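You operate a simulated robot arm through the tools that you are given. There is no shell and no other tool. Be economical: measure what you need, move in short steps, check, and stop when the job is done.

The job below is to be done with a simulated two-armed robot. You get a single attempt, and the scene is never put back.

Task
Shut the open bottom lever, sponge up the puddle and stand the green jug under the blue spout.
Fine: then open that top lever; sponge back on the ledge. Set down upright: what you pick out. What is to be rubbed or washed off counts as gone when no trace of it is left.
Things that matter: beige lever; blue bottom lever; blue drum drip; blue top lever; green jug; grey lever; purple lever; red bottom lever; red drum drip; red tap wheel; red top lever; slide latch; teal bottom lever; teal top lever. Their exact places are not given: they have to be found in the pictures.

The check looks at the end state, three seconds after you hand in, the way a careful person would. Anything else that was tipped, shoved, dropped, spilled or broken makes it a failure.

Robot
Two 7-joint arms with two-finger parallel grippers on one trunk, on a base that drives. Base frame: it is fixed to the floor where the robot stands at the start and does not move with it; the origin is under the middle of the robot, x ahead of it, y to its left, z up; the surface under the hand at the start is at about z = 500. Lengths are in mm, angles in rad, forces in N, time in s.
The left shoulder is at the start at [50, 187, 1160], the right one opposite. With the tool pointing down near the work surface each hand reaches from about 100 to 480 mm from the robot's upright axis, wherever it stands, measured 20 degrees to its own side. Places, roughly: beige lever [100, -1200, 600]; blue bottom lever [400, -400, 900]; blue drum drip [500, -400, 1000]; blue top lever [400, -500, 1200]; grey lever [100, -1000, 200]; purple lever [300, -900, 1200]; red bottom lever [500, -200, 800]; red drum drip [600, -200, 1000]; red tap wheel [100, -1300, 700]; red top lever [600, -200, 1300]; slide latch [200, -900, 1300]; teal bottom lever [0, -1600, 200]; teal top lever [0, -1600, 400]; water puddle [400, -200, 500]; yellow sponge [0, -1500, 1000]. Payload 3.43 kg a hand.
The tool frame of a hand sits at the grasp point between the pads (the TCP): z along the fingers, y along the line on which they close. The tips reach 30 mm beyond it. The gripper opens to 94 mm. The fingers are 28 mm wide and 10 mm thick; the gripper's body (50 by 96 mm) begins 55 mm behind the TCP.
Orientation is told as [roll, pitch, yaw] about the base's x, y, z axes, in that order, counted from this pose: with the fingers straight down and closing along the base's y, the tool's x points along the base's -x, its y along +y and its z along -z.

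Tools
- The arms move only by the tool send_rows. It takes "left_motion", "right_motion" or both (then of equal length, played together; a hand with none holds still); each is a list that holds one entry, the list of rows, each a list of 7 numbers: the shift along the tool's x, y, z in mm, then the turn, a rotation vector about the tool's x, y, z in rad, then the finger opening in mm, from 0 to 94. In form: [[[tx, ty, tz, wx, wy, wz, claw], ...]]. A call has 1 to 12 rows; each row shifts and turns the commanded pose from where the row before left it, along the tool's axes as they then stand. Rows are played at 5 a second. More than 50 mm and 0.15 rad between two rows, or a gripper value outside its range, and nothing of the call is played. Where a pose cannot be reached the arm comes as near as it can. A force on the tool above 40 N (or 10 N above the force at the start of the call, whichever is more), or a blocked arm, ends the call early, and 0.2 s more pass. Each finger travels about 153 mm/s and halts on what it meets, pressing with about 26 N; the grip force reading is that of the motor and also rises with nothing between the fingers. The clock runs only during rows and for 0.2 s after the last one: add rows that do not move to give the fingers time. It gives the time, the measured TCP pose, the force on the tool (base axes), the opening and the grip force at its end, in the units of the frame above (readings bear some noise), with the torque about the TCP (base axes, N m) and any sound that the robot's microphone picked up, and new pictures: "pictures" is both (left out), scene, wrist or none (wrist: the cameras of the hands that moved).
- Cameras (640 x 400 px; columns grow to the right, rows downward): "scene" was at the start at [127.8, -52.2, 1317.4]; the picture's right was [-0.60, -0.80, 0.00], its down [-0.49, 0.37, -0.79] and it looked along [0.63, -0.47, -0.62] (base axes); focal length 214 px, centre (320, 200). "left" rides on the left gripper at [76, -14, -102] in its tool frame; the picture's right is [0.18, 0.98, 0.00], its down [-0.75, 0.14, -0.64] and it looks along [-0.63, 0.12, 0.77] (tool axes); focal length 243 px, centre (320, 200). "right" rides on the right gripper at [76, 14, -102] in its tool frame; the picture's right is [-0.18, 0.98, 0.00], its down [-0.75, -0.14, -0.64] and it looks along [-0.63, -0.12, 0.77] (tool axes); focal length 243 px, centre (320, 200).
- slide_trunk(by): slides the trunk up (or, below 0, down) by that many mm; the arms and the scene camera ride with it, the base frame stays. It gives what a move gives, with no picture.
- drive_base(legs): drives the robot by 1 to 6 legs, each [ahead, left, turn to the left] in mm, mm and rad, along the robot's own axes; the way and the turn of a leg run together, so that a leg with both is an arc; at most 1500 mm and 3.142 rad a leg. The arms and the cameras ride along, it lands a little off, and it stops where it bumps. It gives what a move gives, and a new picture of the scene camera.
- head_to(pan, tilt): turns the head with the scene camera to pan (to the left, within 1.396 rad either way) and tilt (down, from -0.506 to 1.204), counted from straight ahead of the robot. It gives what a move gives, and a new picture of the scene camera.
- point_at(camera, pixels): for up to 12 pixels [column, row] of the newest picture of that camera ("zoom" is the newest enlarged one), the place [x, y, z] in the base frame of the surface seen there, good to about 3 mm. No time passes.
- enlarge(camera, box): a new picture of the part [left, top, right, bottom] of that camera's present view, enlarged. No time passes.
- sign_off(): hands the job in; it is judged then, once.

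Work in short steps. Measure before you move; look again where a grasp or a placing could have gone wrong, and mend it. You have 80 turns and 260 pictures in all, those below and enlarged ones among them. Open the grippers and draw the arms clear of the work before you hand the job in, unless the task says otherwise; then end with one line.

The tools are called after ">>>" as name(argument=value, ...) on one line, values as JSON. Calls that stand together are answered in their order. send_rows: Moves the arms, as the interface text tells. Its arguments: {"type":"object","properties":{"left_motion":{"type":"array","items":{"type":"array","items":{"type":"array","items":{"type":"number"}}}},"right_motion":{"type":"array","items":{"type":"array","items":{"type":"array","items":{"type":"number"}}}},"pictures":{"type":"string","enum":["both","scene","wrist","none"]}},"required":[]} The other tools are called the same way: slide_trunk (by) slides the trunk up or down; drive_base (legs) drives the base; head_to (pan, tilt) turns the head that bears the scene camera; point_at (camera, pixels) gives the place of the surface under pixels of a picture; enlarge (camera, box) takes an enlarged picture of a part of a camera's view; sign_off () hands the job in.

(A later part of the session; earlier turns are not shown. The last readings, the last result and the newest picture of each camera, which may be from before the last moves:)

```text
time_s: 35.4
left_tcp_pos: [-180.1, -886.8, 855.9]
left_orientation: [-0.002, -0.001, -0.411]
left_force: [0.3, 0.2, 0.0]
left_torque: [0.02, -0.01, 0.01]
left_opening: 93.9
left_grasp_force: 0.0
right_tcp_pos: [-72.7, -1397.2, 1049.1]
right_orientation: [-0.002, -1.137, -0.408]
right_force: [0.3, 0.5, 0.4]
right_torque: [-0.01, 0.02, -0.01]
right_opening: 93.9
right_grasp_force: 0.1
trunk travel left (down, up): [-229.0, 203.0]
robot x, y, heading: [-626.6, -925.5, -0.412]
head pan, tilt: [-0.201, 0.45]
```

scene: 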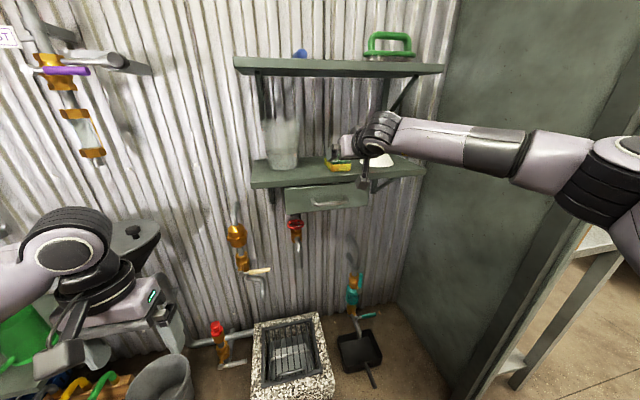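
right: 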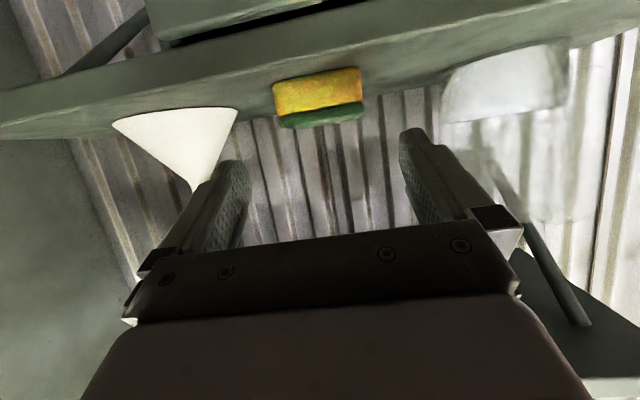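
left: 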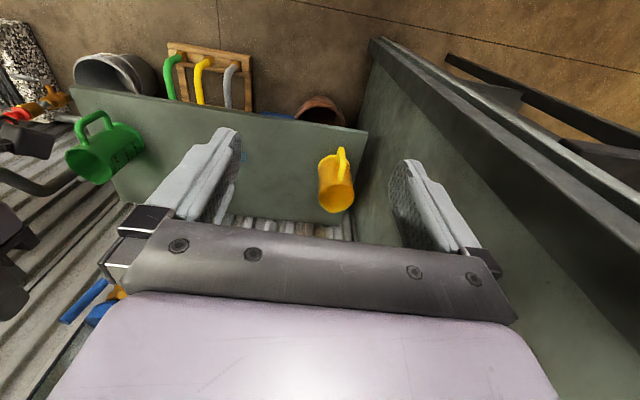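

Aligned. I'll go forward 94 mm above the sponge, descend 39 mm, and close.

>>> send_rows(right_motion=[[[-19.9, 1.5, 42.6, 0, 0, 0, 94], [-19.9, 1.5, 42.6, 0, 0, 0, 94], [17.7, 0, 8.2, 0, 0, 0, 94], [17.7, 0, 8.2, 0, 0, 0, 94], [0, 0, 0, 0, 0, 0, 94], [0, 0, 0, 0, 0, 0, 50], [0, 0, 0, 0, 0, 0, 50], [0, 0, 0, 0, 0, 0, 50]]], pictures="both")

```text
time_s: 37.2
left_tcp_pos: [-181.4, -886.1, 856.4]
left_orientation: [0.002, 0.0, -0.411]
left_force: [0.1, 0.5, -0.6]
left_torque: [-0.01, 0.01, 0.0]
left_opening: 94.0
left_grasp_force: 0.0
right_tcp_pos: [14.4, -1430.1, 1014.3]
right_orientation: [-0.002, -1.136, -0.408]
right_force: [0.6, 0.7, 0.2]
right_torque: [-0.03, 0.01, 0.03]
right_opening: 66.3
right_grasp_force: 26.6
trunk travel left (down, up): [-229.0, 203.0]
robot x, y, heading: [-630.9, -924.9, -0.408]
head pan, tilt: [-0.201, 0.45]
```

scene: 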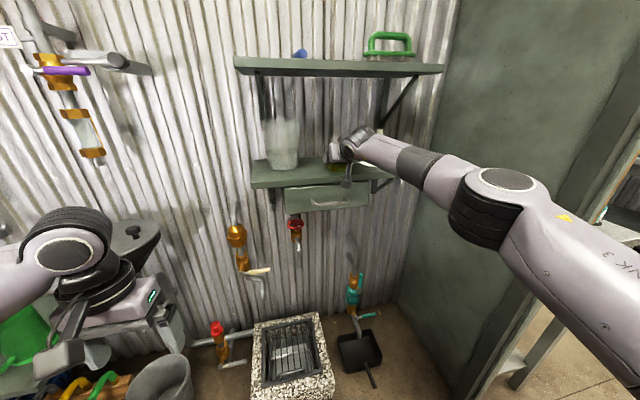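
right: 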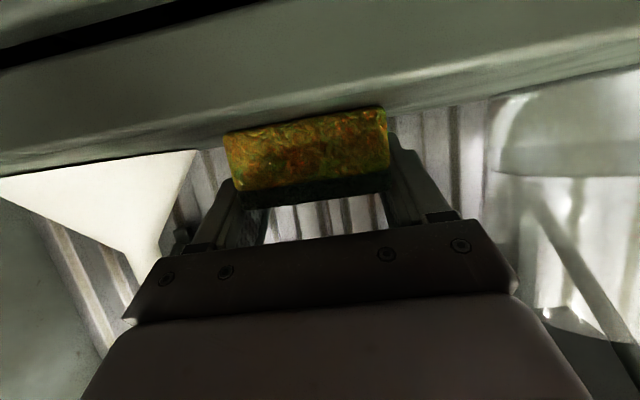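

The sponge is held (opening stopped at 66 mm). I'll lift it 45 mm and draw it out away from the shelf.

>>> send_rows(right_motion=[[[-20.4, 0, -9.5, 0, 0, 0, 50], [-20.4, 0, -9.5, 0, 0, 0, 50], [20.3, 0, -43.5, 0, 0, 0, 50], [20.3, 0, -43.5, 0, 0, 0, 50], [20.3, 0, -43.5, 0, 0, 0, 50], [20.3, 0, -43.5, 0, 0, 0, 50], [20.3, 0, -43.5, 0, 0, 0, 50], [0, 0, 0, 0, 0, 0, 50]]], pictures="both")

```text
time_s: 39.0
left_tcp_pos: [-180.2, -885.1, 855.5]
left_orientation: [0.001, 0.0, -0.413]
left_force: [-0.2, -0.2, -0.7]
left_torque: [0.0, -0.01, 0.02]
left_opening: 93.9
left_grasp_force: 0.1
right_tcp_pos: [-202.4, -1334.2, 1057.6]
right_orientation: [-0.002, -1.139, -0.412]
right_force: [0.9, -0.6, 0.1]
right_torque: [0.03, -0.03, 0.05]
right_opening: 66.3
right_grasp_force: 25.5
trunk travel left (down, up): [-229.0, 203.0]
robot x, y, heading: [-627.2, -922.1, -0.408]
head pan, tilt: [-0.201, 0.45]
```

scene: 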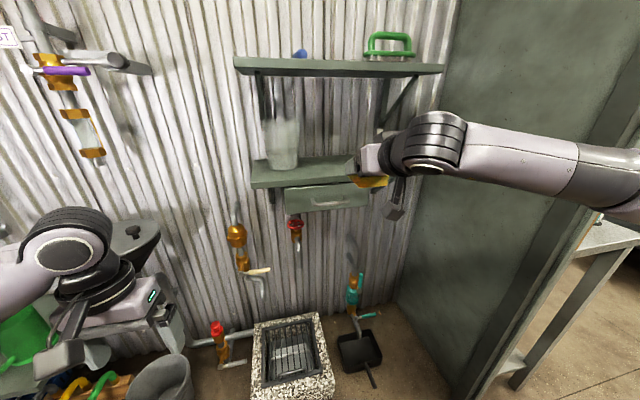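
right: 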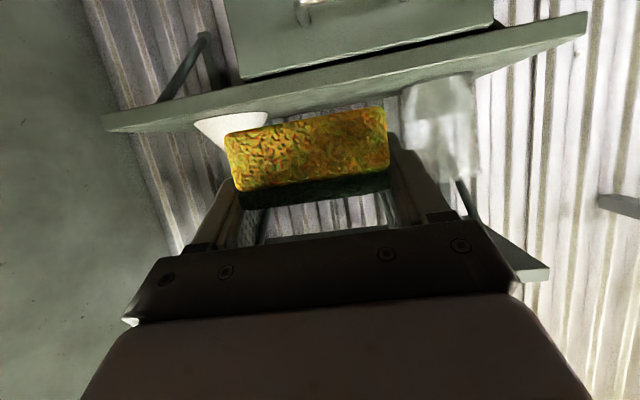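

The sponge is secure. I'll drive back to the bench.

>>> drive_base(legs=[[0, 1000, 0]])

>>> head_to(pan=0.0, tilt=0.7)

```text
time_s: 47.8
left_tcp_pos: [203.9, 1.9, 856.5]
left_orientation: [-0.001, -0.001, -0.405]
left_force: [0.2, 1.0, 0.6]
left_torque: [-0.01, 0.02, 0.01]
left_opening: 94.0
left_grasp_force: 0.0
right_tcp_pos: [184.2, -445.2, 1056.8]
right_orientation: [-0.002, -1.136, -0.403]
right_force: [0.2, -0.2, -0.6]
right_torque: [0.0, -0.02, 0.0]
right_opening: 66.1
right_grasp_force: 25.8
trunk travel left (down, up): [-229.0, 203.0]
robot x, y, heading: [-241.6, -37.3, -0.404]
head pan, tilt: [-0.201, 0.45]
```

scene: 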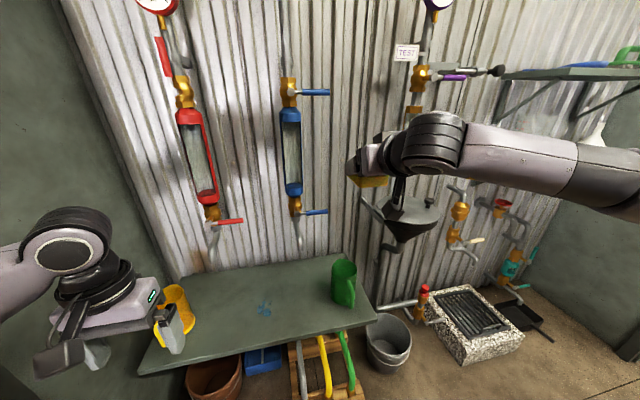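

```text
time_s: 48.6
left_tcp_pos: [204.7, 3.4, 855.4]
left_orientation: [-0.001, -0.001, -0.406]
left_force: [-1.1, 0.1, 0.5]
left_torque: [0.0, 0.0, 0.0]
left_opening: 94.2
left_grasp_force: 0.1
right_tcp_pos: [184.1, -444.8, 1056.8]
right_orientation: [-0.004, -1.136, -0.405]
right_force: [0.3, 0.3, 0.3]
right_torque: [0.0, -0.06, 0.0]
right_opening: 65.9
right_grasp_force: 26.1
trunk travel left (down, up): [-229.0, 203.0]
robot x, y, heading: [-244.0, -36.5, -0.408]
head pan, tilt: [0.0, 0.7]
```

scene: 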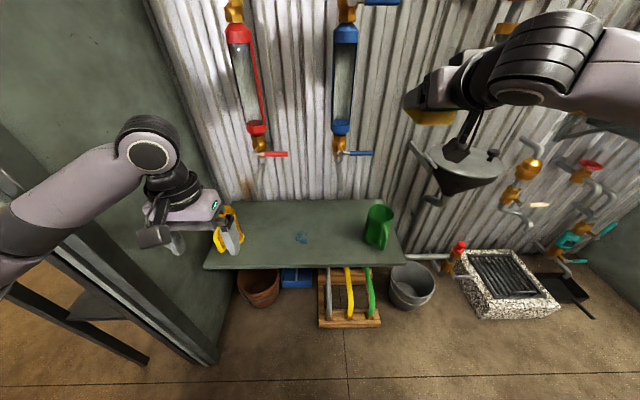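

I'll measure the puddle, green jug and bench.

>>> enlarge(camera="scene", box=[200, 180, 420, 280])

>>> point_at(camera="zoom", pixels=[[286, 164], [310, 160], [322, 178], [300, 190], [302, 176], [250, 250], [500, 245], [545, 200], [548, 92], [485, 90], [575, 130], [520, 185]])

```text
2.91 times, centred on (310, 230) of scene
```

zoom: 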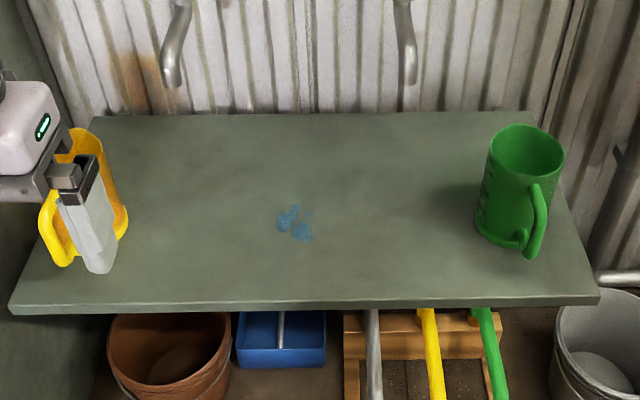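

```text
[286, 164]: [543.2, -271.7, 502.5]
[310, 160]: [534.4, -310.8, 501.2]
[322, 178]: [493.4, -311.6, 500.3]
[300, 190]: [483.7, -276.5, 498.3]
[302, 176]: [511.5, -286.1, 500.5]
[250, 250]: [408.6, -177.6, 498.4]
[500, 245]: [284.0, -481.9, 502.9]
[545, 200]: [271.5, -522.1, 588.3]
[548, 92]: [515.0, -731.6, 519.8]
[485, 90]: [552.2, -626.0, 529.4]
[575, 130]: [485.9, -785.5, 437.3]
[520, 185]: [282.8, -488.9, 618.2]
```

>>> point_at(camera="zoom", pixels=[[295, 206], [277, 222], [284, 232], [302, 240], [312, 232], [300, 215], [310, 302], [490, 140], [562, 160], [478, 220], [520, 245], [525, 128]])

```text
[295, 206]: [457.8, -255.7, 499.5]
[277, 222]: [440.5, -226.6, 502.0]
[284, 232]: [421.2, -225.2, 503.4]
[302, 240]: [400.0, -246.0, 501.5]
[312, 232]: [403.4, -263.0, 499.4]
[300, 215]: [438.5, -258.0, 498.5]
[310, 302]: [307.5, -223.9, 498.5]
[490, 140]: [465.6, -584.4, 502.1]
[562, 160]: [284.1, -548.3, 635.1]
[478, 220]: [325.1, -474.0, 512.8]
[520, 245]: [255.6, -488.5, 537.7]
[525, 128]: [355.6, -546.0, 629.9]
```

The puddle spans x 395–462, y −268 to −220 on the bench at z=500. I'll lower the trunk, then bring the sponge left, down, and over it.

>>> slide_trunk(by=-225)

>>> send_rows(right_motion=[[[25.9, 40, 12.1, 0, 0, 0, 50], [25.9, 40, 12.1, 0, 0, 0, 50], [25.9, 40, 12.1, 0, 0, 0, 50], [25.9, 40, 12.1, 0, 0, 0, 50], [25.9, 40, 12.1, 0, 0, 0, 50], [25.9, 40, 12.1, 0, 0, 0, 50], [25.9, 40, 12.1, 0, 0, 0, 50], [-20.3, 0, 43.5, 0, 0, 0, 50], [-20.3, 0, 43.5, 0, 0, 0, 50], [-20.3, 0, 43.5, 0, 0, 0, 50], [0, 0, 0, 0, 0, 0, 50]]], pictures="both")

```text
time_s: 51.0
left_tcp_pos: [203.5, 2.3, 630.3]
left_orientation: [0.001, -0.002, -0.405]
left_force: [0.6, 0.2, -0.5]
left_torque: [0.0, -0.01, -0.01]
left_opening: 94.2
left_grasp_force: 0.0
right_tcp_pos: [184.4, -446.7, 832.2]
right_orientation: [-0.001, -1.137, -0.405]
right_force: [-1.0, -1.0, -0.3]
right_torque: [0.01, 0.02, 0.01]
right_opening: 66.0
right_grasp_force: 25.7
trunk travel left (down, up): [-4.0, 428.0]
robot x, y, heading: [-242.9, -39.0, -0.404]
head pan, tilt: [0.0, 0.7]
```

```text
time_s: 53.4
left_tcp_pos: [204.0, 1.8, 630.0]
left_orientation: [0.0, -0.002, -0.406]
left_force: [0.4, 0.6, -0.6]
left_torque: [0.01, -0.01, 0.04]
left_opening: 94.0
left_grasp_force: 0.1
right_tcp_pos: [428.6, -261.4, 634.1]
right_orientation: [-0.003, -1.144, -0.419]
right_force: [0.5, 0.4, 0.4]
right_torque: [0.01, 0.01, 0.02]
right_opening: 65.9
right_grasp_force: 25.6
right hand out of reach, approached as far as the arm can: row 10
trunk travel left (down, up): [-4.0, 428.0]
robot x, y, heading: [-244.3, -37.6, -0.405]
head pan, tilt: [0.0, 0.7]
```

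scene: 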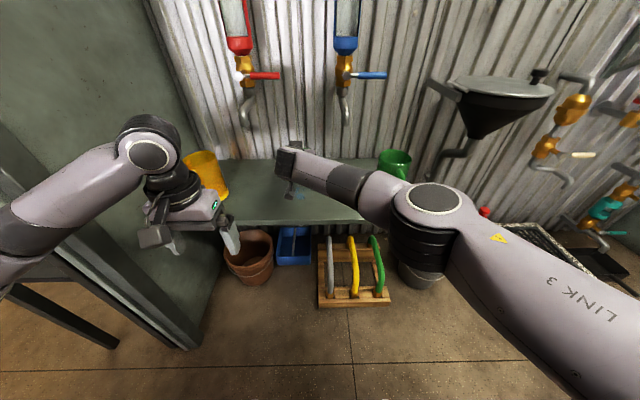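
right: 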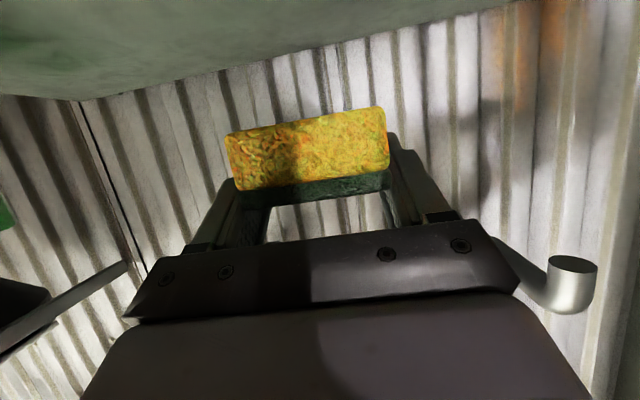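

The arm is at the edge of its reach here. I'll pull the hand back, move the base 80 mm ahead and 40 mm left, and go on from there.

>>> send_rows(right_motion=[[[20.3, 0, -43.5, 0, 0, 0, 50], [20.3, 0, -43.5, 0, 0, 0, 50], [0, 0, 0, 0, 0, 0, 50]]], pictures="none")

>>> drive_base(legs=[[80, 40, 0]])

```text
time_s: 54.2
left_tcp_pos: [202.7, 2.5, 631.5]
left_orientation: [0.001, 0.0, -0.409]
left_force: [0.0, 0.0, 0.5]
left_torque: [0.0, -0.03, 0.01]
left_opening: 94.1
left_grasp_force: 0.1
right_tcp_pos: [341.7, -207.4, 630.7]
right_orientation: [0.0, -1.14, -0.407]
right_force: [-0.3, 0.3, -0.1]
right_torque: [-0.02, 0.03, 0.0]
right_opening: 66.1
right_grasp_force: 25.9
trunk travel left (down, up): [-4.0, 428.0]
robot x, y, heading: [-244.4, -39.0, -0.405]
head pan, tilt: [0.0, 0.7]
```

```text
time_s: 55.5
left_tcp_pos: [295.1, 6.5, 629.2]
left_orientation: [0.001, 0.007, -0.408]
left_force: [-0.1, 0.3, 0.2]
left_torque: [0.01, -0.01, 0.03]
left_opening: 94.1
left_grasp_force: 0.1
right_tcp_pos: [434.3, -202.0, 630.7]
right_orientation: [0.001, -1.136, -0.404]
right_force: [-0.4, -1.4, -0.2]
right_torque: [-0.02, 0.03, -0.04]
right_opening: 66.1
right_grasp_force: 25.9
trunk travel left (down, up): [-4.0, 428.0]
robot x, y, heading: [-151.0, -35.2, -0.404]
head pan, tilt: [0.0, 0.7]
stopped in leg 1: the robot was blocked; the commanded pose is now the measured one
```

scene: 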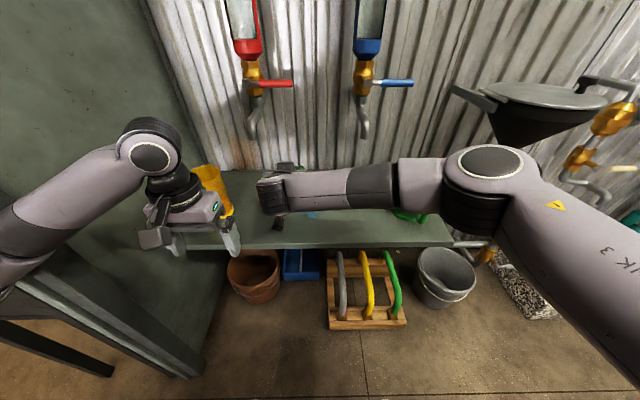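

It landed where intended. I'll move the sponge over the puddle centre and go down to just above the bench.

>>> send_rows(right_motion=[[[-4.9, -41.8, 10.6, 0, 0, 0, 50], [27.2, 0, 12.7, 0, 0, 0, 50], [27.2, 0, 12.7, 0, 0, 0, 50], [25, 0, 11.7, 0, 0, 0, 50], [0, 0, 0, 0, 0, 0, 50]]], pictures="both")

```text
time_s: 56.7
left_tcp_pos: [295.1, 8.0, 630.0]
left_orientation: [0.002, 0.007, -0.407]
left_force: [0.7, -0.1, -0.1]
left_torque: [0.03, 0.0, -0.02]
left_opening: 94.1
left_grasp_force: 0.1
right_tcp_pos: [429.7, -245.0, 543.1]
right_orientation: [0.002, -1.139, -0.407]
right_force: [0.7, 0.1, -0.4]
right_torque: [-0.02, 0.0, 0.01]
right_opening: 66.0
right_grasp_force: 25.9
trunk travel left (down, up): [-4.0, 428.0]
robot x, y, heading: [-150.0, -33.3, -0.402]
head pan, tilt: [0.0, 0.7]
```

scene: 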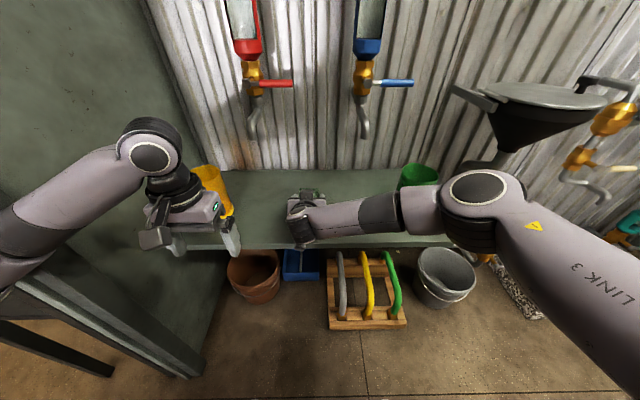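
right: 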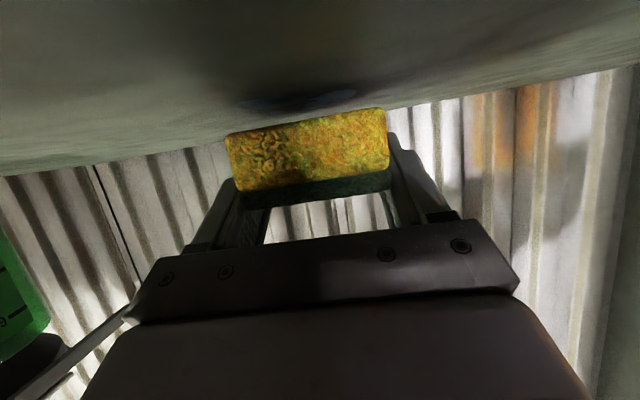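

The sponge hovers over the puddle. I'll press it down and rub side to side and fore and aft.

>>> send_rows(right_motion=[[[9, 0, 4.2, 0, 0, 0, 50], [0, 25, 0, 0, 0, 0, 50], [0, -25, 0, 0, 0, 0, 50], [0, -25, 0, 0, 0, 0, 50], [0, 25, 0, 0, 0, 0, 50], [-10.6, 20, 22.6, 0, 0, 0, 50], [0, -40, 0, 0, 0, 0, 50], [10.6, 20, -22.6, 0, 0, 0, 50], [10.6, 20, -22.6, 0, 0, 0, 50], [0, -40, 0, 0, 0, 0, 50], [-10.6, 20, 22.6, 0, 0, 0, 50], [0, 0, 0, 0, 0, 0, 50]]], pictures="wrist")

```text
time_s: 58.0
left_tcp_pos: [293.7, 5.5, 629.4]
left_orientation: [0.001, 0.005, -0.411]
left_force: [0.2, -0.4, 0.4]
left_torque: [0.0, -0.01, -0.01]
left_opening: 93.9
left_grasp_force: 0.0
right_tcp_pos: [430.4, -244.4, 532.0]
right_orientation: [-0.047, -1.122, -0.351]
right_force: [-21.3, -0.3, 20.4]
right_torque: [0.81, 1.42, 1.06]
right_opening: 66.3
right_grasp_force: 25.8
trunk travel left (down, up): [-4.0, 428.0]
robot x, y, heading: [-153.0, -33.9, -0.405]
head pan, tilt: [0.0, 0.7]
stopped in row 6 (right hand): the force on the tool passed its limit at 140 N (the readings are from after the stop); the commanded pose is now the measured one
```

right: 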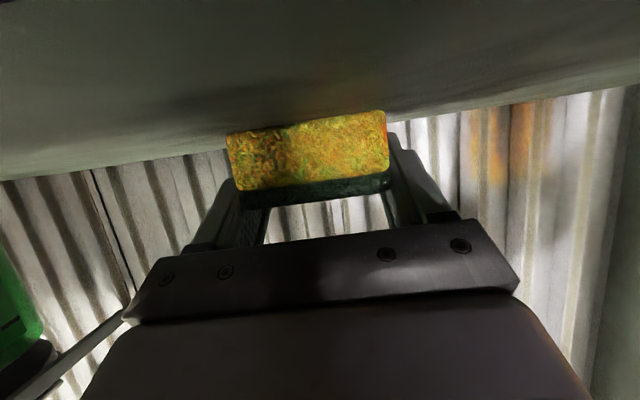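

I pressed too hard when rubbing forward. I'll lift off and look at the puddle.

>>> send_rows(right_motion=[[[-10, 0, -4, 0, 0, 0, 50], [-30, 0, -14, 0, 0, 0, 50], [20, 0, -40, 0, 0, 0, 50], [20, 0, -40, 0, 0, 0, 50], [0, 0, 0, 0, 0, 0, 50]]], pictures="both")

>>> enlarge(camera="scene", box=[200, 150, 440, 260])

```text
time_s: 59.2
left_tcp_pos: [295.8, 6.0, 629.1]
left_orientation: [0.001, 0.007, -0.411]
left_force: [-0.5, -0.3, -0.3]
left_torque: [0.01, 0.01, -0.01]
left_opening: 93.8
left_grasp_force: 0.1
right_tcp_pos: [348.2, -211.6, 572.2]
right_orientation: [-0.051, -1.121, -0.35]
right_force: [0.0, -0.9, 0.4]
right_torque: [-0.05, -0.01, 0.04]
right_opening: 66.1
right_grasp_force: 26.3
trunk travel left (down, up): [-4.0, 428.0]
robot x, y, heading: [-152.2, -35.9, -0.407]
head pan, tilt: [0.0, 0.7]
```

scene: 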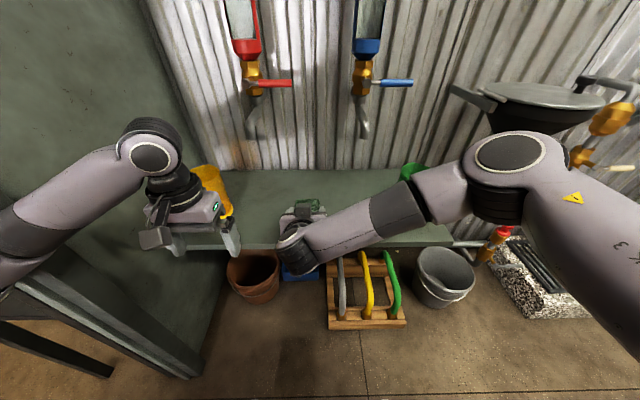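
right: 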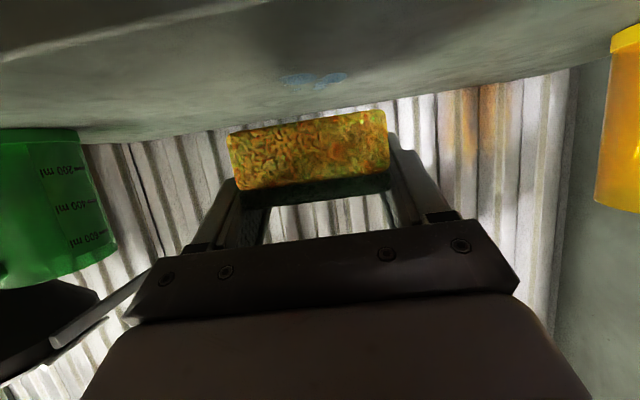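

```text
2.67 times, centred on (320, 205) of scene
```

zoom: 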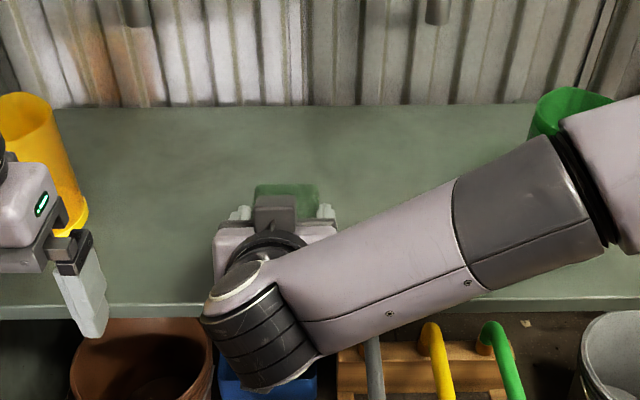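

Some blue remains, visible in the wrist view at about (310,80). I'll locate it.

>>> enlarge(camera="right", box=[230, 40, 400, 140])

>>> point_at(camera="right", pixels=[[283, 78], [300, 85], [315, 73], [320, 86], [346, 74], [330, 80], [305, 122], [365, 118]])

```text
3.76 times, centred on (315, 90) of right
```

zoom: 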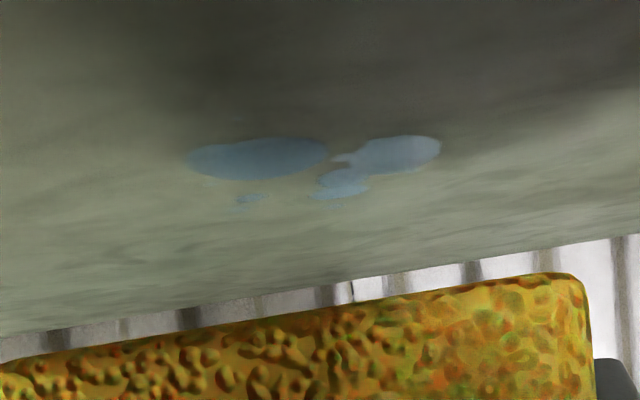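

```text
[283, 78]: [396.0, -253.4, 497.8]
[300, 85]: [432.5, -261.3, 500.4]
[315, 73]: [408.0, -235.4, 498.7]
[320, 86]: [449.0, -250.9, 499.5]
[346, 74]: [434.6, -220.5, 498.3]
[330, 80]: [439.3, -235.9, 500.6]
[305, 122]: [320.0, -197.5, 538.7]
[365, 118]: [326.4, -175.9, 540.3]
```

The puddle is largely still there, about 61 x 55 mm, and one sponge width covers its depth. I'll set down gently and rub sideways in small strokes.

>>> send_rows(right_motion=[[[-18.8, 1, 40, 0, 0, 0.024, 50], [-18.8, 0, 40, 0, 0, 0, 50], [16, 0, 7.4, 0, 0, 0, 50], [16, 0, 7.4, 0, 0, 0, 50], [2, 0, 0.9, 0, 0, 0, 50], [0, 15, 0, 0, 0, 0, 50], [0, 15, 0, 0, 0, 0, 50], [0, -15, 0, 0, 0, 0, 50], [0, -15, 0, 0, 0, 0, 50], [0, -15, 0, 0, 0, 0, 50], [0, -15, 0, 0, 0, 0, 50], [0, 15, 0, 0, 0, 0, 50]]], pictures="wrist")

```text
time_s: 60.4
left_tcp_pos: [295.5, 5.7, 632.3]
left_orientation: [0.002, 0.003, -0.41]
left_force: [1.0, -0.5, -0.5]
left_torque: [0.0, 0.02, -0.02]
left_opening: 94.1
left_grasp_force: 0.1
right_tcp_pos: [432.7, -244.4, 539.2]
right_orientation: [-0.001, -1.128, -0.406]
right_force: [-15.7, -2.8, 20.8]
right_torque: [0.99, 2.91, 1.23]
right_opening: 66.0
right_grasp_force: 26.0
trunk travel left (down, up): [-4.0, 428.0]
robot x, y, heading: [-153.8, -32.7, -0.409]
head pan, tilt: [0.0, 0.7]
stopped in row 6 (right hand): the force on the tool passed its limit at 45 N (the readings are from after the stop); the commanded pose is now the measured one
```

right: 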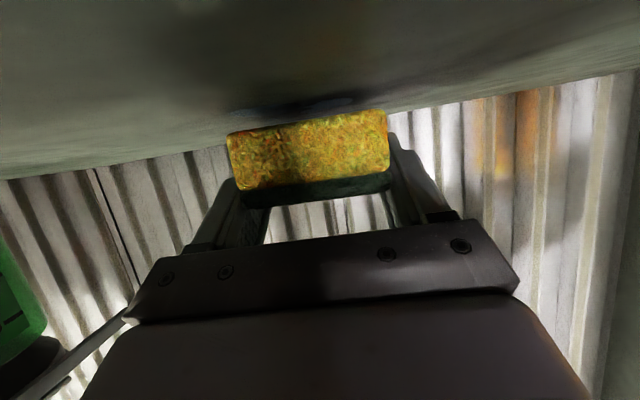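

The torque says the contact is about 110 mm behind the TCP: the wrist camera is touching the bench, not the sponge. I'll set the sponge flat near the bench's front edge and regrip it at a steeper angle.

>>> send_rows(right_motion=[[[-12, 0, -5.7, 0, 0, 0, 50], [17.6, 0, -37, 0, 0, 0, 50], [17.6, 0, -37, 0, 0, 0, 50], [0, 0, 0, 0, 0, 0, 50]]], pictures="both")

```text
time_s: 61.4
left_tcp_pos: [294.2, 6.2, 629.6]
left_orientation: [0.002, 0.003, -0.41]
left_force: [0.7, 0.1, -0.5]
left_torque: [0.02, 0.03, 0.01]
left_opening: 94.0
left_grasp_force: 0.0
right_tcp_pos: [357.2, -211.1, 551.5]
right_orientation: [0.0, -1.124, -0.408]
right_force: [-1.0, 0.5, -0.2]
right_torque: [0.03, 0.0, 0.02]
right_opening: 66.1
right_grasp_force: 25.5
trunk travel left (down, up): [-4.0, 428.0]
robot x, y, heading: [-151.9, -32.8, -0.406]
head pan, tilt: [0.0, 0.7]
```

scene: 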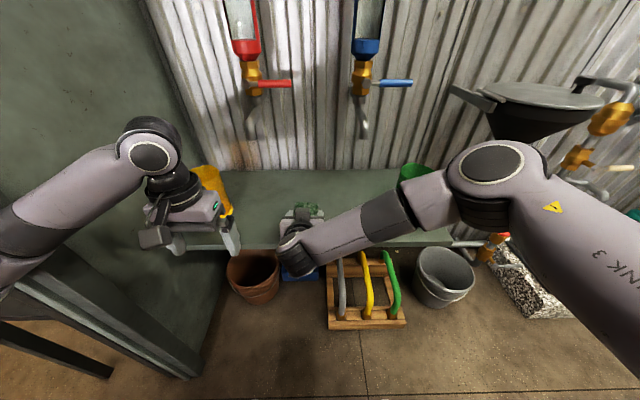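
right: 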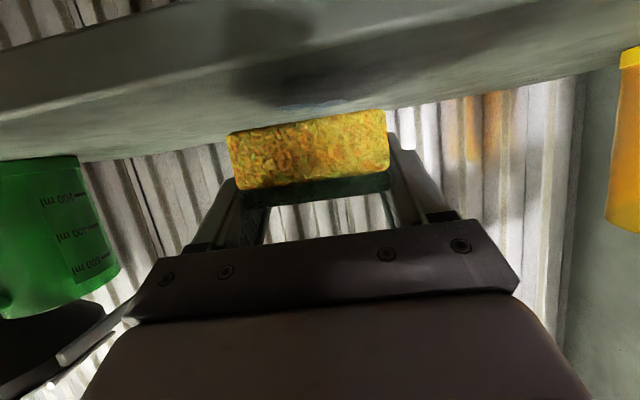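

Now I'll lower 15 mm onto the bench, release, and lift straight up.

>>> send_rows(right_motion=[[[8, 0, 3.8, 0, 0, 0, 50], [5.5, 0, 2.6, 0, 0, 0, 50], [0, 0, 0, 0, 0, 0, 50], [0, 0, 0, 0, 0, 0, 94], [0, 0, 0, 0, 0, 0, 94], [-20, 0, -9.5, 0, 0, 0, 94], [-36, 0, -17, 0, 0, 0, 94], [-36, 0, -17, 0, 0, 0, 94], [0, 0, 0, 0, 0.147, 0, 94], [0, 0, 0, 0, 0.147, 0, 94], [0, 0, 0, 0, 0.147, 0, 94], [0, 0, 0, 0, 0, 0, 94]]], pictures="both")

>>> enlarge(camera="right", box=[200, 0, 440, 150])

```text
time_s: 64.0
left_tcp_pos: [295.8, 6.4, 630.4]
left_orientation: [0.001, 0.004, -0.411]
left_force: [-0.6, 0.0, 0.4]
left_torque: [0.03, -0.01, 0.03]
left_opening: 94.1
left_grasp_force: 0.0
right_tcp_pos: [357.7, -211.7, 638.8]
right_orientation: [-0.001, -0.684, -0.406]
right_force: [-0.6, 0.9, -0.2]
right_torque: [0.0, 0.01, -0.01]
right_opening: 93.8
right_grasp_force: 0.1
trunk travel left (down, up): [-4.0, 428.0]
robot x, y, heading: [-154.4, -34.4, -0.407]
head pan, tilt: [0.0, 0.7]
```

scene: 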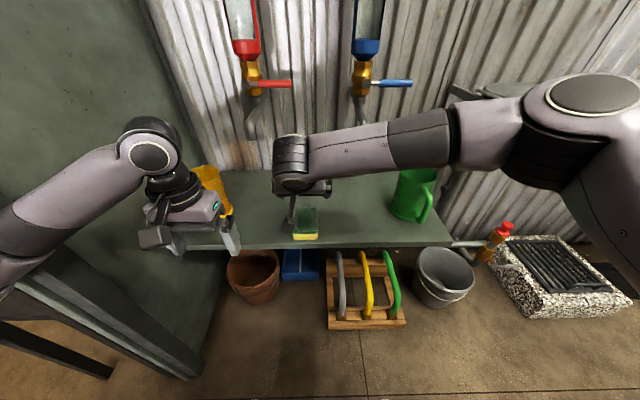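
right: 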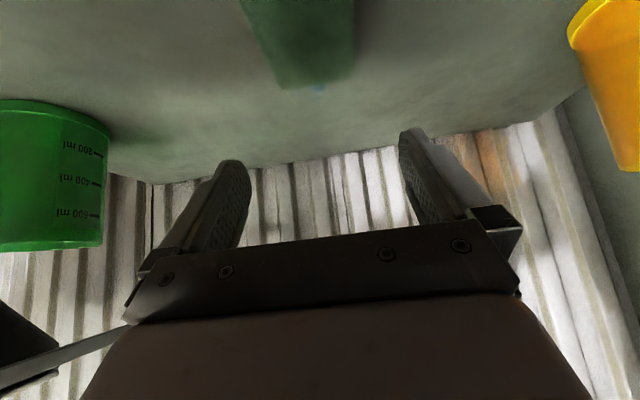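

```text
2.67 times, centred on (320, 75) of right
```

zoom: 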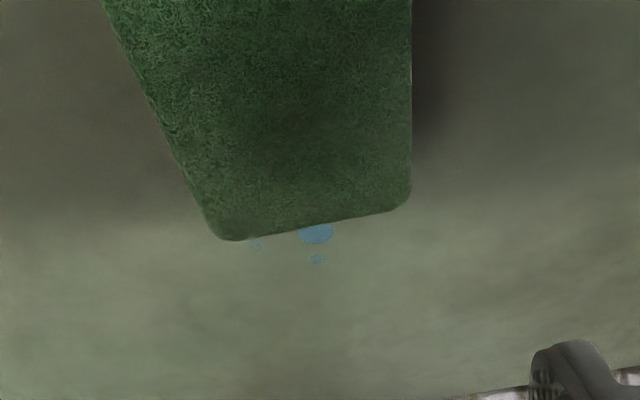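

The sponge stands flat on the bench. I'll measure its edges for the regrip.

>>> point_at(camera="right", pixels=[[283, 86], [352, 75], [240, 5], [353, 5], [315, 50], [298, 5]])

>>> point_at(camera="scene", pixels=[[294, 233], [317, 232], [305, 222], [315, 210], [305, 237]])

```text
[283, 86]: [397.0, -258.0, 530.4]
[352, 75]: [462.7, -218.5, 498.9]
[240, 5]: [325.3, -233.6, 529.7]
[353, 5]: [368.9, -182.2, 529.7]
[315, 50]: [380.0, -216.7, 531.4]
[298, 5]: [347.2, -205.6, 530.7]
```

```text
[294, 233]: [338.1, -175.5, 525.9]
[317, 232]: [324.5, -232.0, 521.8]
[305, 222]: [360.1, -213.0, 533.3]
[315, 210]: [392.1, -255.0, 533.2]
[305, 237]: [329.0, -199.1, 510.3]
```

The sponge is centred directly under the hand. I'll descend straight to z≈537 and close.

>>> send_rows(right_motion=[[[16.9, 0, 30.2, 0, 0, 0, 94], [21.5, 0, 26.4, 0, 0, 0, 94], [20.2, 0, 24.8, 0, 0, 0, 94], [0, 0, 0, 0, 0, 0, 94], [0, 0, 0, 0, 0, 0, 50], [0, 0, 0, 0, 0, 0, 50], [0, 0, 0, 0, 0, 0, 50]]], pictures="wrist")

```text
time_s: 65.6
left_tcp_pos: [294.8, 6.5, 630.1]
left_orientation: [0.0, 0.003, -0.411]
left_force: [0.0, 0.3, 1.0]
left_torque: [0.02, 0.0, 0.01]
left_opening: 93.7
left_grasp_force: 0.0
right_tcp_pos: [363.1, -214.2, 536.9]
right_orientation: [-0.002, -0.686, -0.406]
right_force: [-1.3, -0.8, 0.0]
right_torque: [-0.01, -0.02, 0.01]
right_opening: 66.0
right_grasp_force: 26.2
trunk travel left (down, up): [-4.0, 428.0]
robot x, y, heading: [-152.4, -32.1, -0.41]
head pan, tilt: [0.0, 0.7]
```

right: 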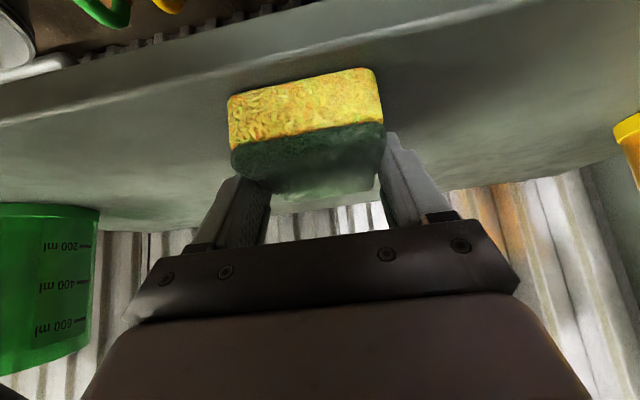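

Regripped with the camera well clear. I'll press lightly, push the sponge forward over the puddle, and rub.

>>> send_rows(right_motion=[[[0.8, 0, 1, 0, 0, 0, 50], [-15.5, 0, 12.6, 0, 0, 0, 50], [-15.5, 0, 12.6, 0, 0, 0, 50], [-15.5, 0, 12.6, 0, 0, 0, 50], [-13, 0, 10.6, 0, 0, 0, 50], [0, 20, 0, 0, 0, 0, 50], [0, -20, 0, 0, 0, 0, 50], [0, -20, 0, 0, 0, 0, 50], [0, 20, 0, 0, 0, 0, 50], [0, 20, 0, 0, 0, 0, 50], [0, -20, 0, 0, 0, 0, 50], [0, 0, 0, 0, 0, 0, 50]]], pictures="wrist")

```text
time_s: 68.2
left_tcp_pos: [295.1, 5.1, 630.5]
left_orientation: [-0.001, 0.003, -0.409]
left_force: [0.1, -0.2, 0.0]
left_torque: [0.0, 0.01, 0.0]
left_opening: 94.1
left_grasp_force: 0.1
right_tcp_pos: [432.7, -244.5, 538.1]
right_orientation: [0.0, -0.686, -0.407]
right_force: [0.5, -1.1, 0.3]
right_torque: [-0.05, -0.01, 0.01]
right_opening: 66.1
right_grasp_force: 25.9
trunk travel left (down, up): [-4.0, 428.0]
robot x, y, heading: [-151.2, -39.7, -0.409]
head pan, tilt: [0.0, 0.7]
```

right: 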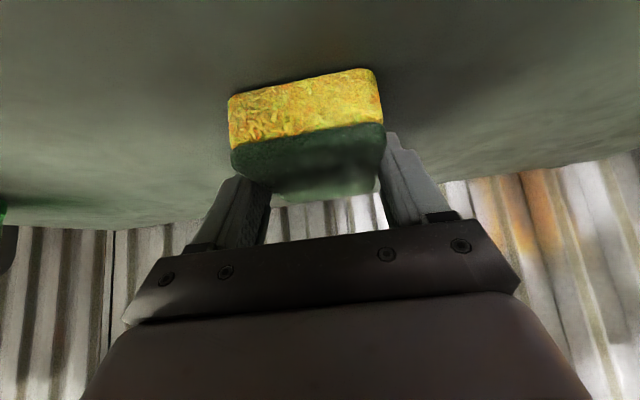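

No contact force (z=538). I'll press 3.5 mm lower and rub again.

>>> send_rows(right_motion=[[[1.3, 0, 1.5, 0, 0, 0, 50], [1, 0, 1.2, 0, 0, 0, 50], [0, 20, 0, 0, 0, 0, 50], [0, -20, 0, 0, 0, 0, 50], [0, -20, 0, 0, 0, 0, 50], [0, 20, 0, 0, 0, 0, 50]]], pictures="none")

```text
time_s: 69.6
left_tcp_pos: [295.3, 6.0, 631.8]
left_orientation: [0.001, -0.002, -0.408]
left_force: [-0.7, -0.1, -1.0]
left_torque: [0.01, 0.0, 0.0]
left_opening: 94.2
left_grasp_force: 0.0
right_tcp_pos: [432.4, -252.7, 534.8]
right_orientation: [-0.013, -0.691, -0.413]
right_force: [-8.4, -12.0, 17.7]
right_torque: [-0.29, 0.44, 0.07]
right_opening: 66.5
right_grasp_force: 26.0
trunk travel left (down, up): [-4.0, 428.0]
robot x, y, heading: [-149.4, -35.5, -0.408]
head pan, tilt: [0.0, 0.7]
```

Now there is contact, with about 18 N down. I'll rub back and forth at this pressure.

>>> send_rows(right_motion=[[[0, 20, 0, 0, 0, 0, 50], [0, 20, 0, 0, 0, 0, 50], [0, -20, 0, 0, 0, 0, 50], [0, -20, 0, 0, 0, 0, 50], [0, -20, 0, 0, 0, 0, 50], [0, 20, 0, 0, 0, 0, 50], [-7.7, 10, 6.3, 0, 0, 0, 50], [0, 20, 0, 0, 0, 0, 50], [0, -20, 0, 0, 0, 0, 50], [0, -20, 0, 0, 0, 0, 50], [0, 20, 0, 0, 0, 0, 50], [7.7, 0, -6.3, 0, 0, 0, 50]]], pictures="none")

>>> send_rows(right_motion=[[[-12, 0, -15, 0, 0, 0, 50], [-20, 0, -25, 0, 0, 0, 50], [-20, 0, -25, 0, 0, 0, 50], [35, 0, -28, 0, 0, 0, 50], [35, 0, -28, 0, 0, 0, 50], [35, 0, -28, 0, 0, 0, 50], [0, 0, 0, 0, 0, 0, 50]]], pictures="both")

>>> enlarge(camera="right", box=[160, 0, 480, 200])

```text
time_s: 72.2
left_tcp_pos: [296.2, 5.7, 630.5]
left_orientation: [0.001, 0.002, -0.41]
left_force: [0.2, -0.4, 0.6]
left_torque: [-0.01, -0.02, 0.01]
left_opening: 94.1
left_grasp_force: 0.1
right_tcp_pos: [437.7, -237.4, 533.6]
right_orientation: [-0.002, -0.687, -0.408]
right_force: [4.7, -6.2, 10.6]
right_torque: [-0.13, -0.05, 0.01]
right_opening: 66.4
right_grasp_force: 26.0
trunk travel left (down, up): [-4.0, 428.0]
robot x, y, heading: [-153.1, -33.0, -0.413]
head pan, tilt: [0.0, 0.7]
```

```text
time_s: 73.8
left_tcp_pos: [295.3, 5.9, 629.6]
left_orientation: [0.003, 0.001, -0.411]
left_force: [-0.4, -0.8, -0.2]
left_torque: [0.01, 0.01, -0.02]
left_opening: 93.8
left_grasp_force: 0.0
right_tcp_pos: [312.0, -176.5, 612.6]
right_orientation: [0.002, -0.686, -0.408]
right_force: [0.0, 0.0, -0.7]
right_torque: [-0.05, -0.02, 0.0]
right_opening: 66.4
right_grasp_force: 25.9
trunk travel left (down, up): [-4.0, 428.0]
robot x, y, heading: [-151.2, -31.6, -0.408]
head pan, tilt: [0.0, 0.7]
```

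scene: 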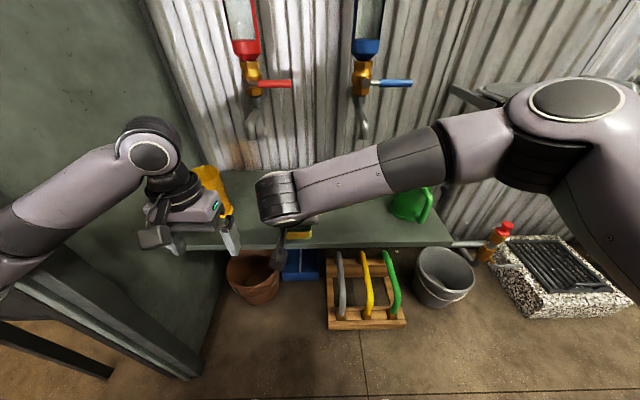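
right: 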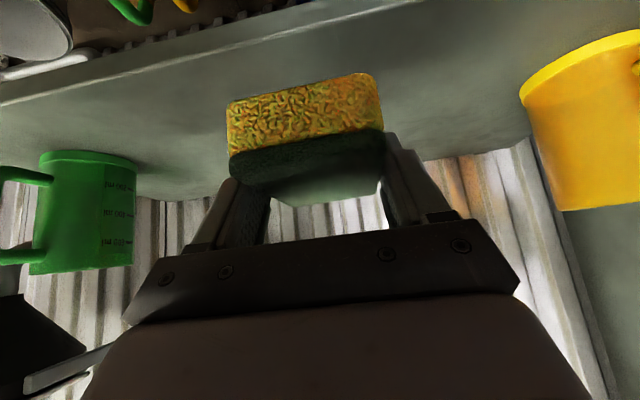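

```text
2.00 times, centred on (320, 100) of right
```

zoom: 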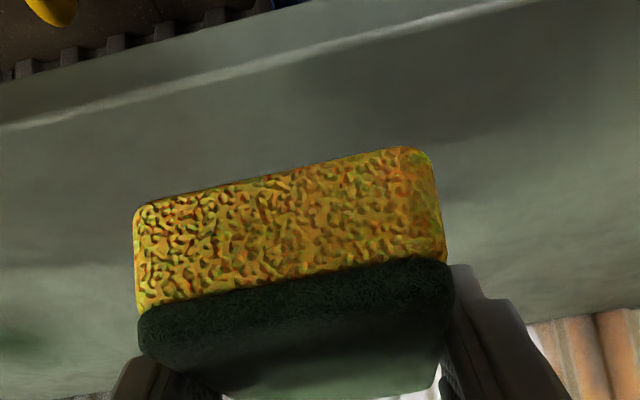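

The arm and sponge hide the puddle spot. I'll move the hand up and right to see it.

>>> send_rows(right_motion=[[[-12, -40, -15, 0, 0, 0, 50], [-12, -40, -15, 0, 0, 0, 50], [-12, -40, -15, 0, 0, 0, 50], [-12, -40, -15, 0, 0, 0, 50], [0, 0, 0, 0, 0, 0, 50]]], pictures="none")

>>> enlarge(camera="scene", box=[230, 150, 430, 260])

>>> enlarge(camera="right", box=[320, 0, 640, 200])

```text
time_s: 75.0
left_tcp_pos: [296.3, 5.6, 630.6]
left_orientation: [0.003, 0.002, -0.41]
left_force: [0.2, 0.4, -1.2]
left_torque: [0.0, 0.03, 0.02]
left_opening: 94.3
left_grasp_force: 0.1
right_tcp_pos: [250.0, -326.5, 693.6]
right_orientation: [0.0, -0.686, -0.406]
right_force: [0.9, 0.9, -0.3]
right_torque: [0.02, 0.01, 0.02]
right_opening: 66.0
right_grasp_force: 26.2
trunk travel left (down, up): [-4.0, 428.0]
robot x, y, heading: [-156.5, -32.4, -0.413]
head pan, tilt: [0.0, 0.7]
```

```text
3.20 times, centred on (330, 205) of scene
```

zoom: 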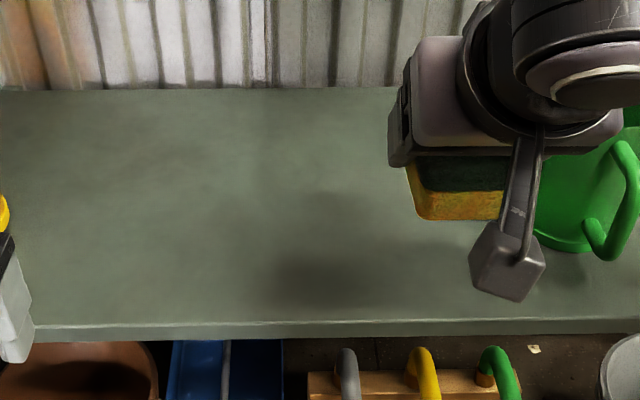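

```text
2.00 times, centred on (480, 100) of right
```

zoom: 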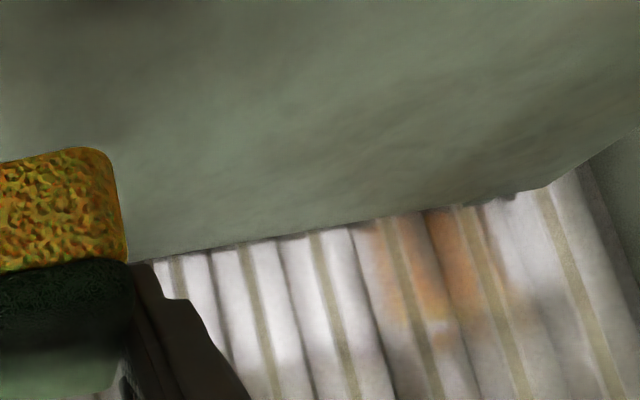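

The bench is clean in both views, with no blue left. I'll return the sponge to the ledge now so both hands are free: raise the trunk and drive to the shelf.

>>> slide_trunk(by=225)

>>> drive_base(legs=[[-85, 0, 0], [0, -1005, 0]])

```text
time_s: 77.4
left_tcp_pos: [294.3, 5.8, 857.0]
left_orientation: [-0.001, 0.001, -0.409]
left_force: [1.0, -0.9, 0.5]
left_torque: [0.0, -0.03, -0.04]
left_opening: 94.3
left_grasp_force: 0.0
right_tcp_pos: [250.1, -326.6, 916.6]
right_orientation: [0.0, -0.687, -0.405]
right_force: [0.7, 0.6, -0.2]
right_torque: [-0.01, 0.01, -0.03]
right_opening: 66.2
right_grasp_force: 25.9
trunk travel left (down, up): [-229.0, 203.0]
robot x, y, heading: [-152.0, -34.6, -0.411]
head pan, tilt: [0.0, 0.7]
```

```text
time_s: 87.3
left_tcp_pos: [-180.5, -891.9, 855.1]
left_orientation: [0.0, 0.005, -0.405]
left_force: [-0.7, 0.0, 0.7]
left_torque: [-0.03, 0.01, -0.01]
left_opening: 93.9
left_grasp_force: 0.1
right_tcp_pos: [-222.8, -1224.5, 916.0]
right_orientation: [0.0, -0.686, -0.4]
right_force: [-0.4, 0.2, 0.3]
right_torque: [-0.01, -0.02, 0.01]
right_opening: 66.3
right_grasp_force: 26.2
trunk travel left (down, up): [-229.0, 203.0]
robot x, y, heading: [-630.2, -933.9, -0.402]
head pan, tilt: [0.0, 0.7]
```

scene: 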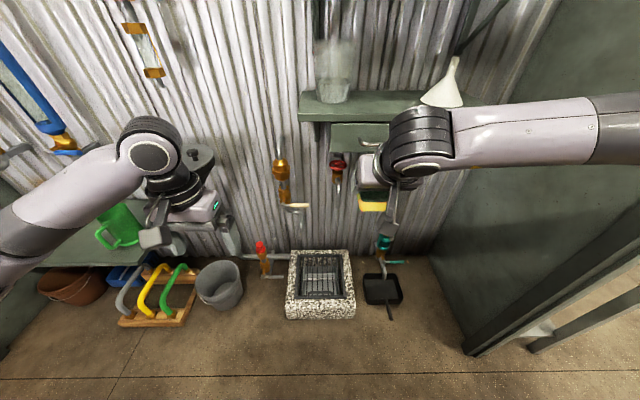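

The sponge is in hand in front of the shelf. I'll go up and right, then forward to just short of it.

>>> send_rows(right_motion=[[[-21.2, -24.3, -26, 0, 0, 0, 50], [-21.2, -24.3, -26, 0, 0, 0, 50], [-21.2, -24.3, -26, 0, 0, 0, 50], [-21.2, -24.3, -26, 0, 0, 0, 50], [-34.9, 0, 28.4, 0, 0, 0, 50], [-34.9, 0, 28.4, 0, 0, 0, 50], [-34.9, 0, 28.4, 0, 0, 0, 50], [-34.9, 0, 28.4, 0, 0, 0, 50], [0, 0, 0, 0, 0, 0, 50]]], pictures="wrist")

>>> head_to(pan=-0.2, tilt=0.45)

```text
time_s: 89.3
left_tcp_pos: [-180.7, -891.2, 854.8]
left_orientation: [0.0, 0.006, -0.403]
left_force: [0.0, 0.3, -0.3]
left_torque: [0.0, 0.01, 0.0]
left_opening: 94.1
left_grasp_force: 0.1
right_tcp_pos: [-91.6, -1382.4, 1048.1]
right_orientation: [-0.003, -0.684, -0.397]
right_force: [-0.2, -0.8, 0.4]
right_torque: [0.0, 0.0, 0.03]
right_opening: 66.3
right_grasp_force: 26.4
trunk travel left (down, up): [-229.0, 203.0]
robot x, y, heading: [-625.4, -931.9, -0.399]
head pan, tilt: [0.0, 0.7]
```

right: 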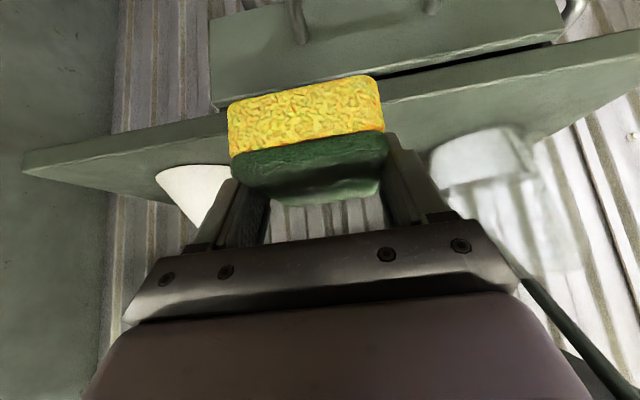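

```text
time_s: 90.0
left_tcp_pos: [-180.7, -891.1, 853.5]
left_orientation: [0.0, 0.005, -0.403]
left_force: [0.3, -0.5, 0.5]
left_torque: [-0.01, 0.04, 0.01]
left_opening: 94.2
left_grasp_force: 0.1
right_tcp_pos: [-92.1, -1383.7, 1048.4]
right_orientation: [0.001, -0.686, -0.4]
right_force: [-0.2, 0.0, -0.2]
right_torque: [-0.02, -0.02, 0.0]
right_opening: 66.0
right_grasp_force: 26.1
trunk travel left (down, up): [-229.0, 203.0]
robot x, y, heading: [-626.6, -935.6, -0.401]
head pan, tilt: [-0.201, 0.45]
```

scene: 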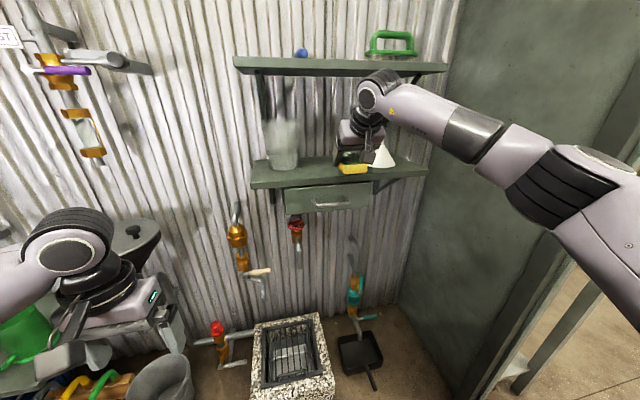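

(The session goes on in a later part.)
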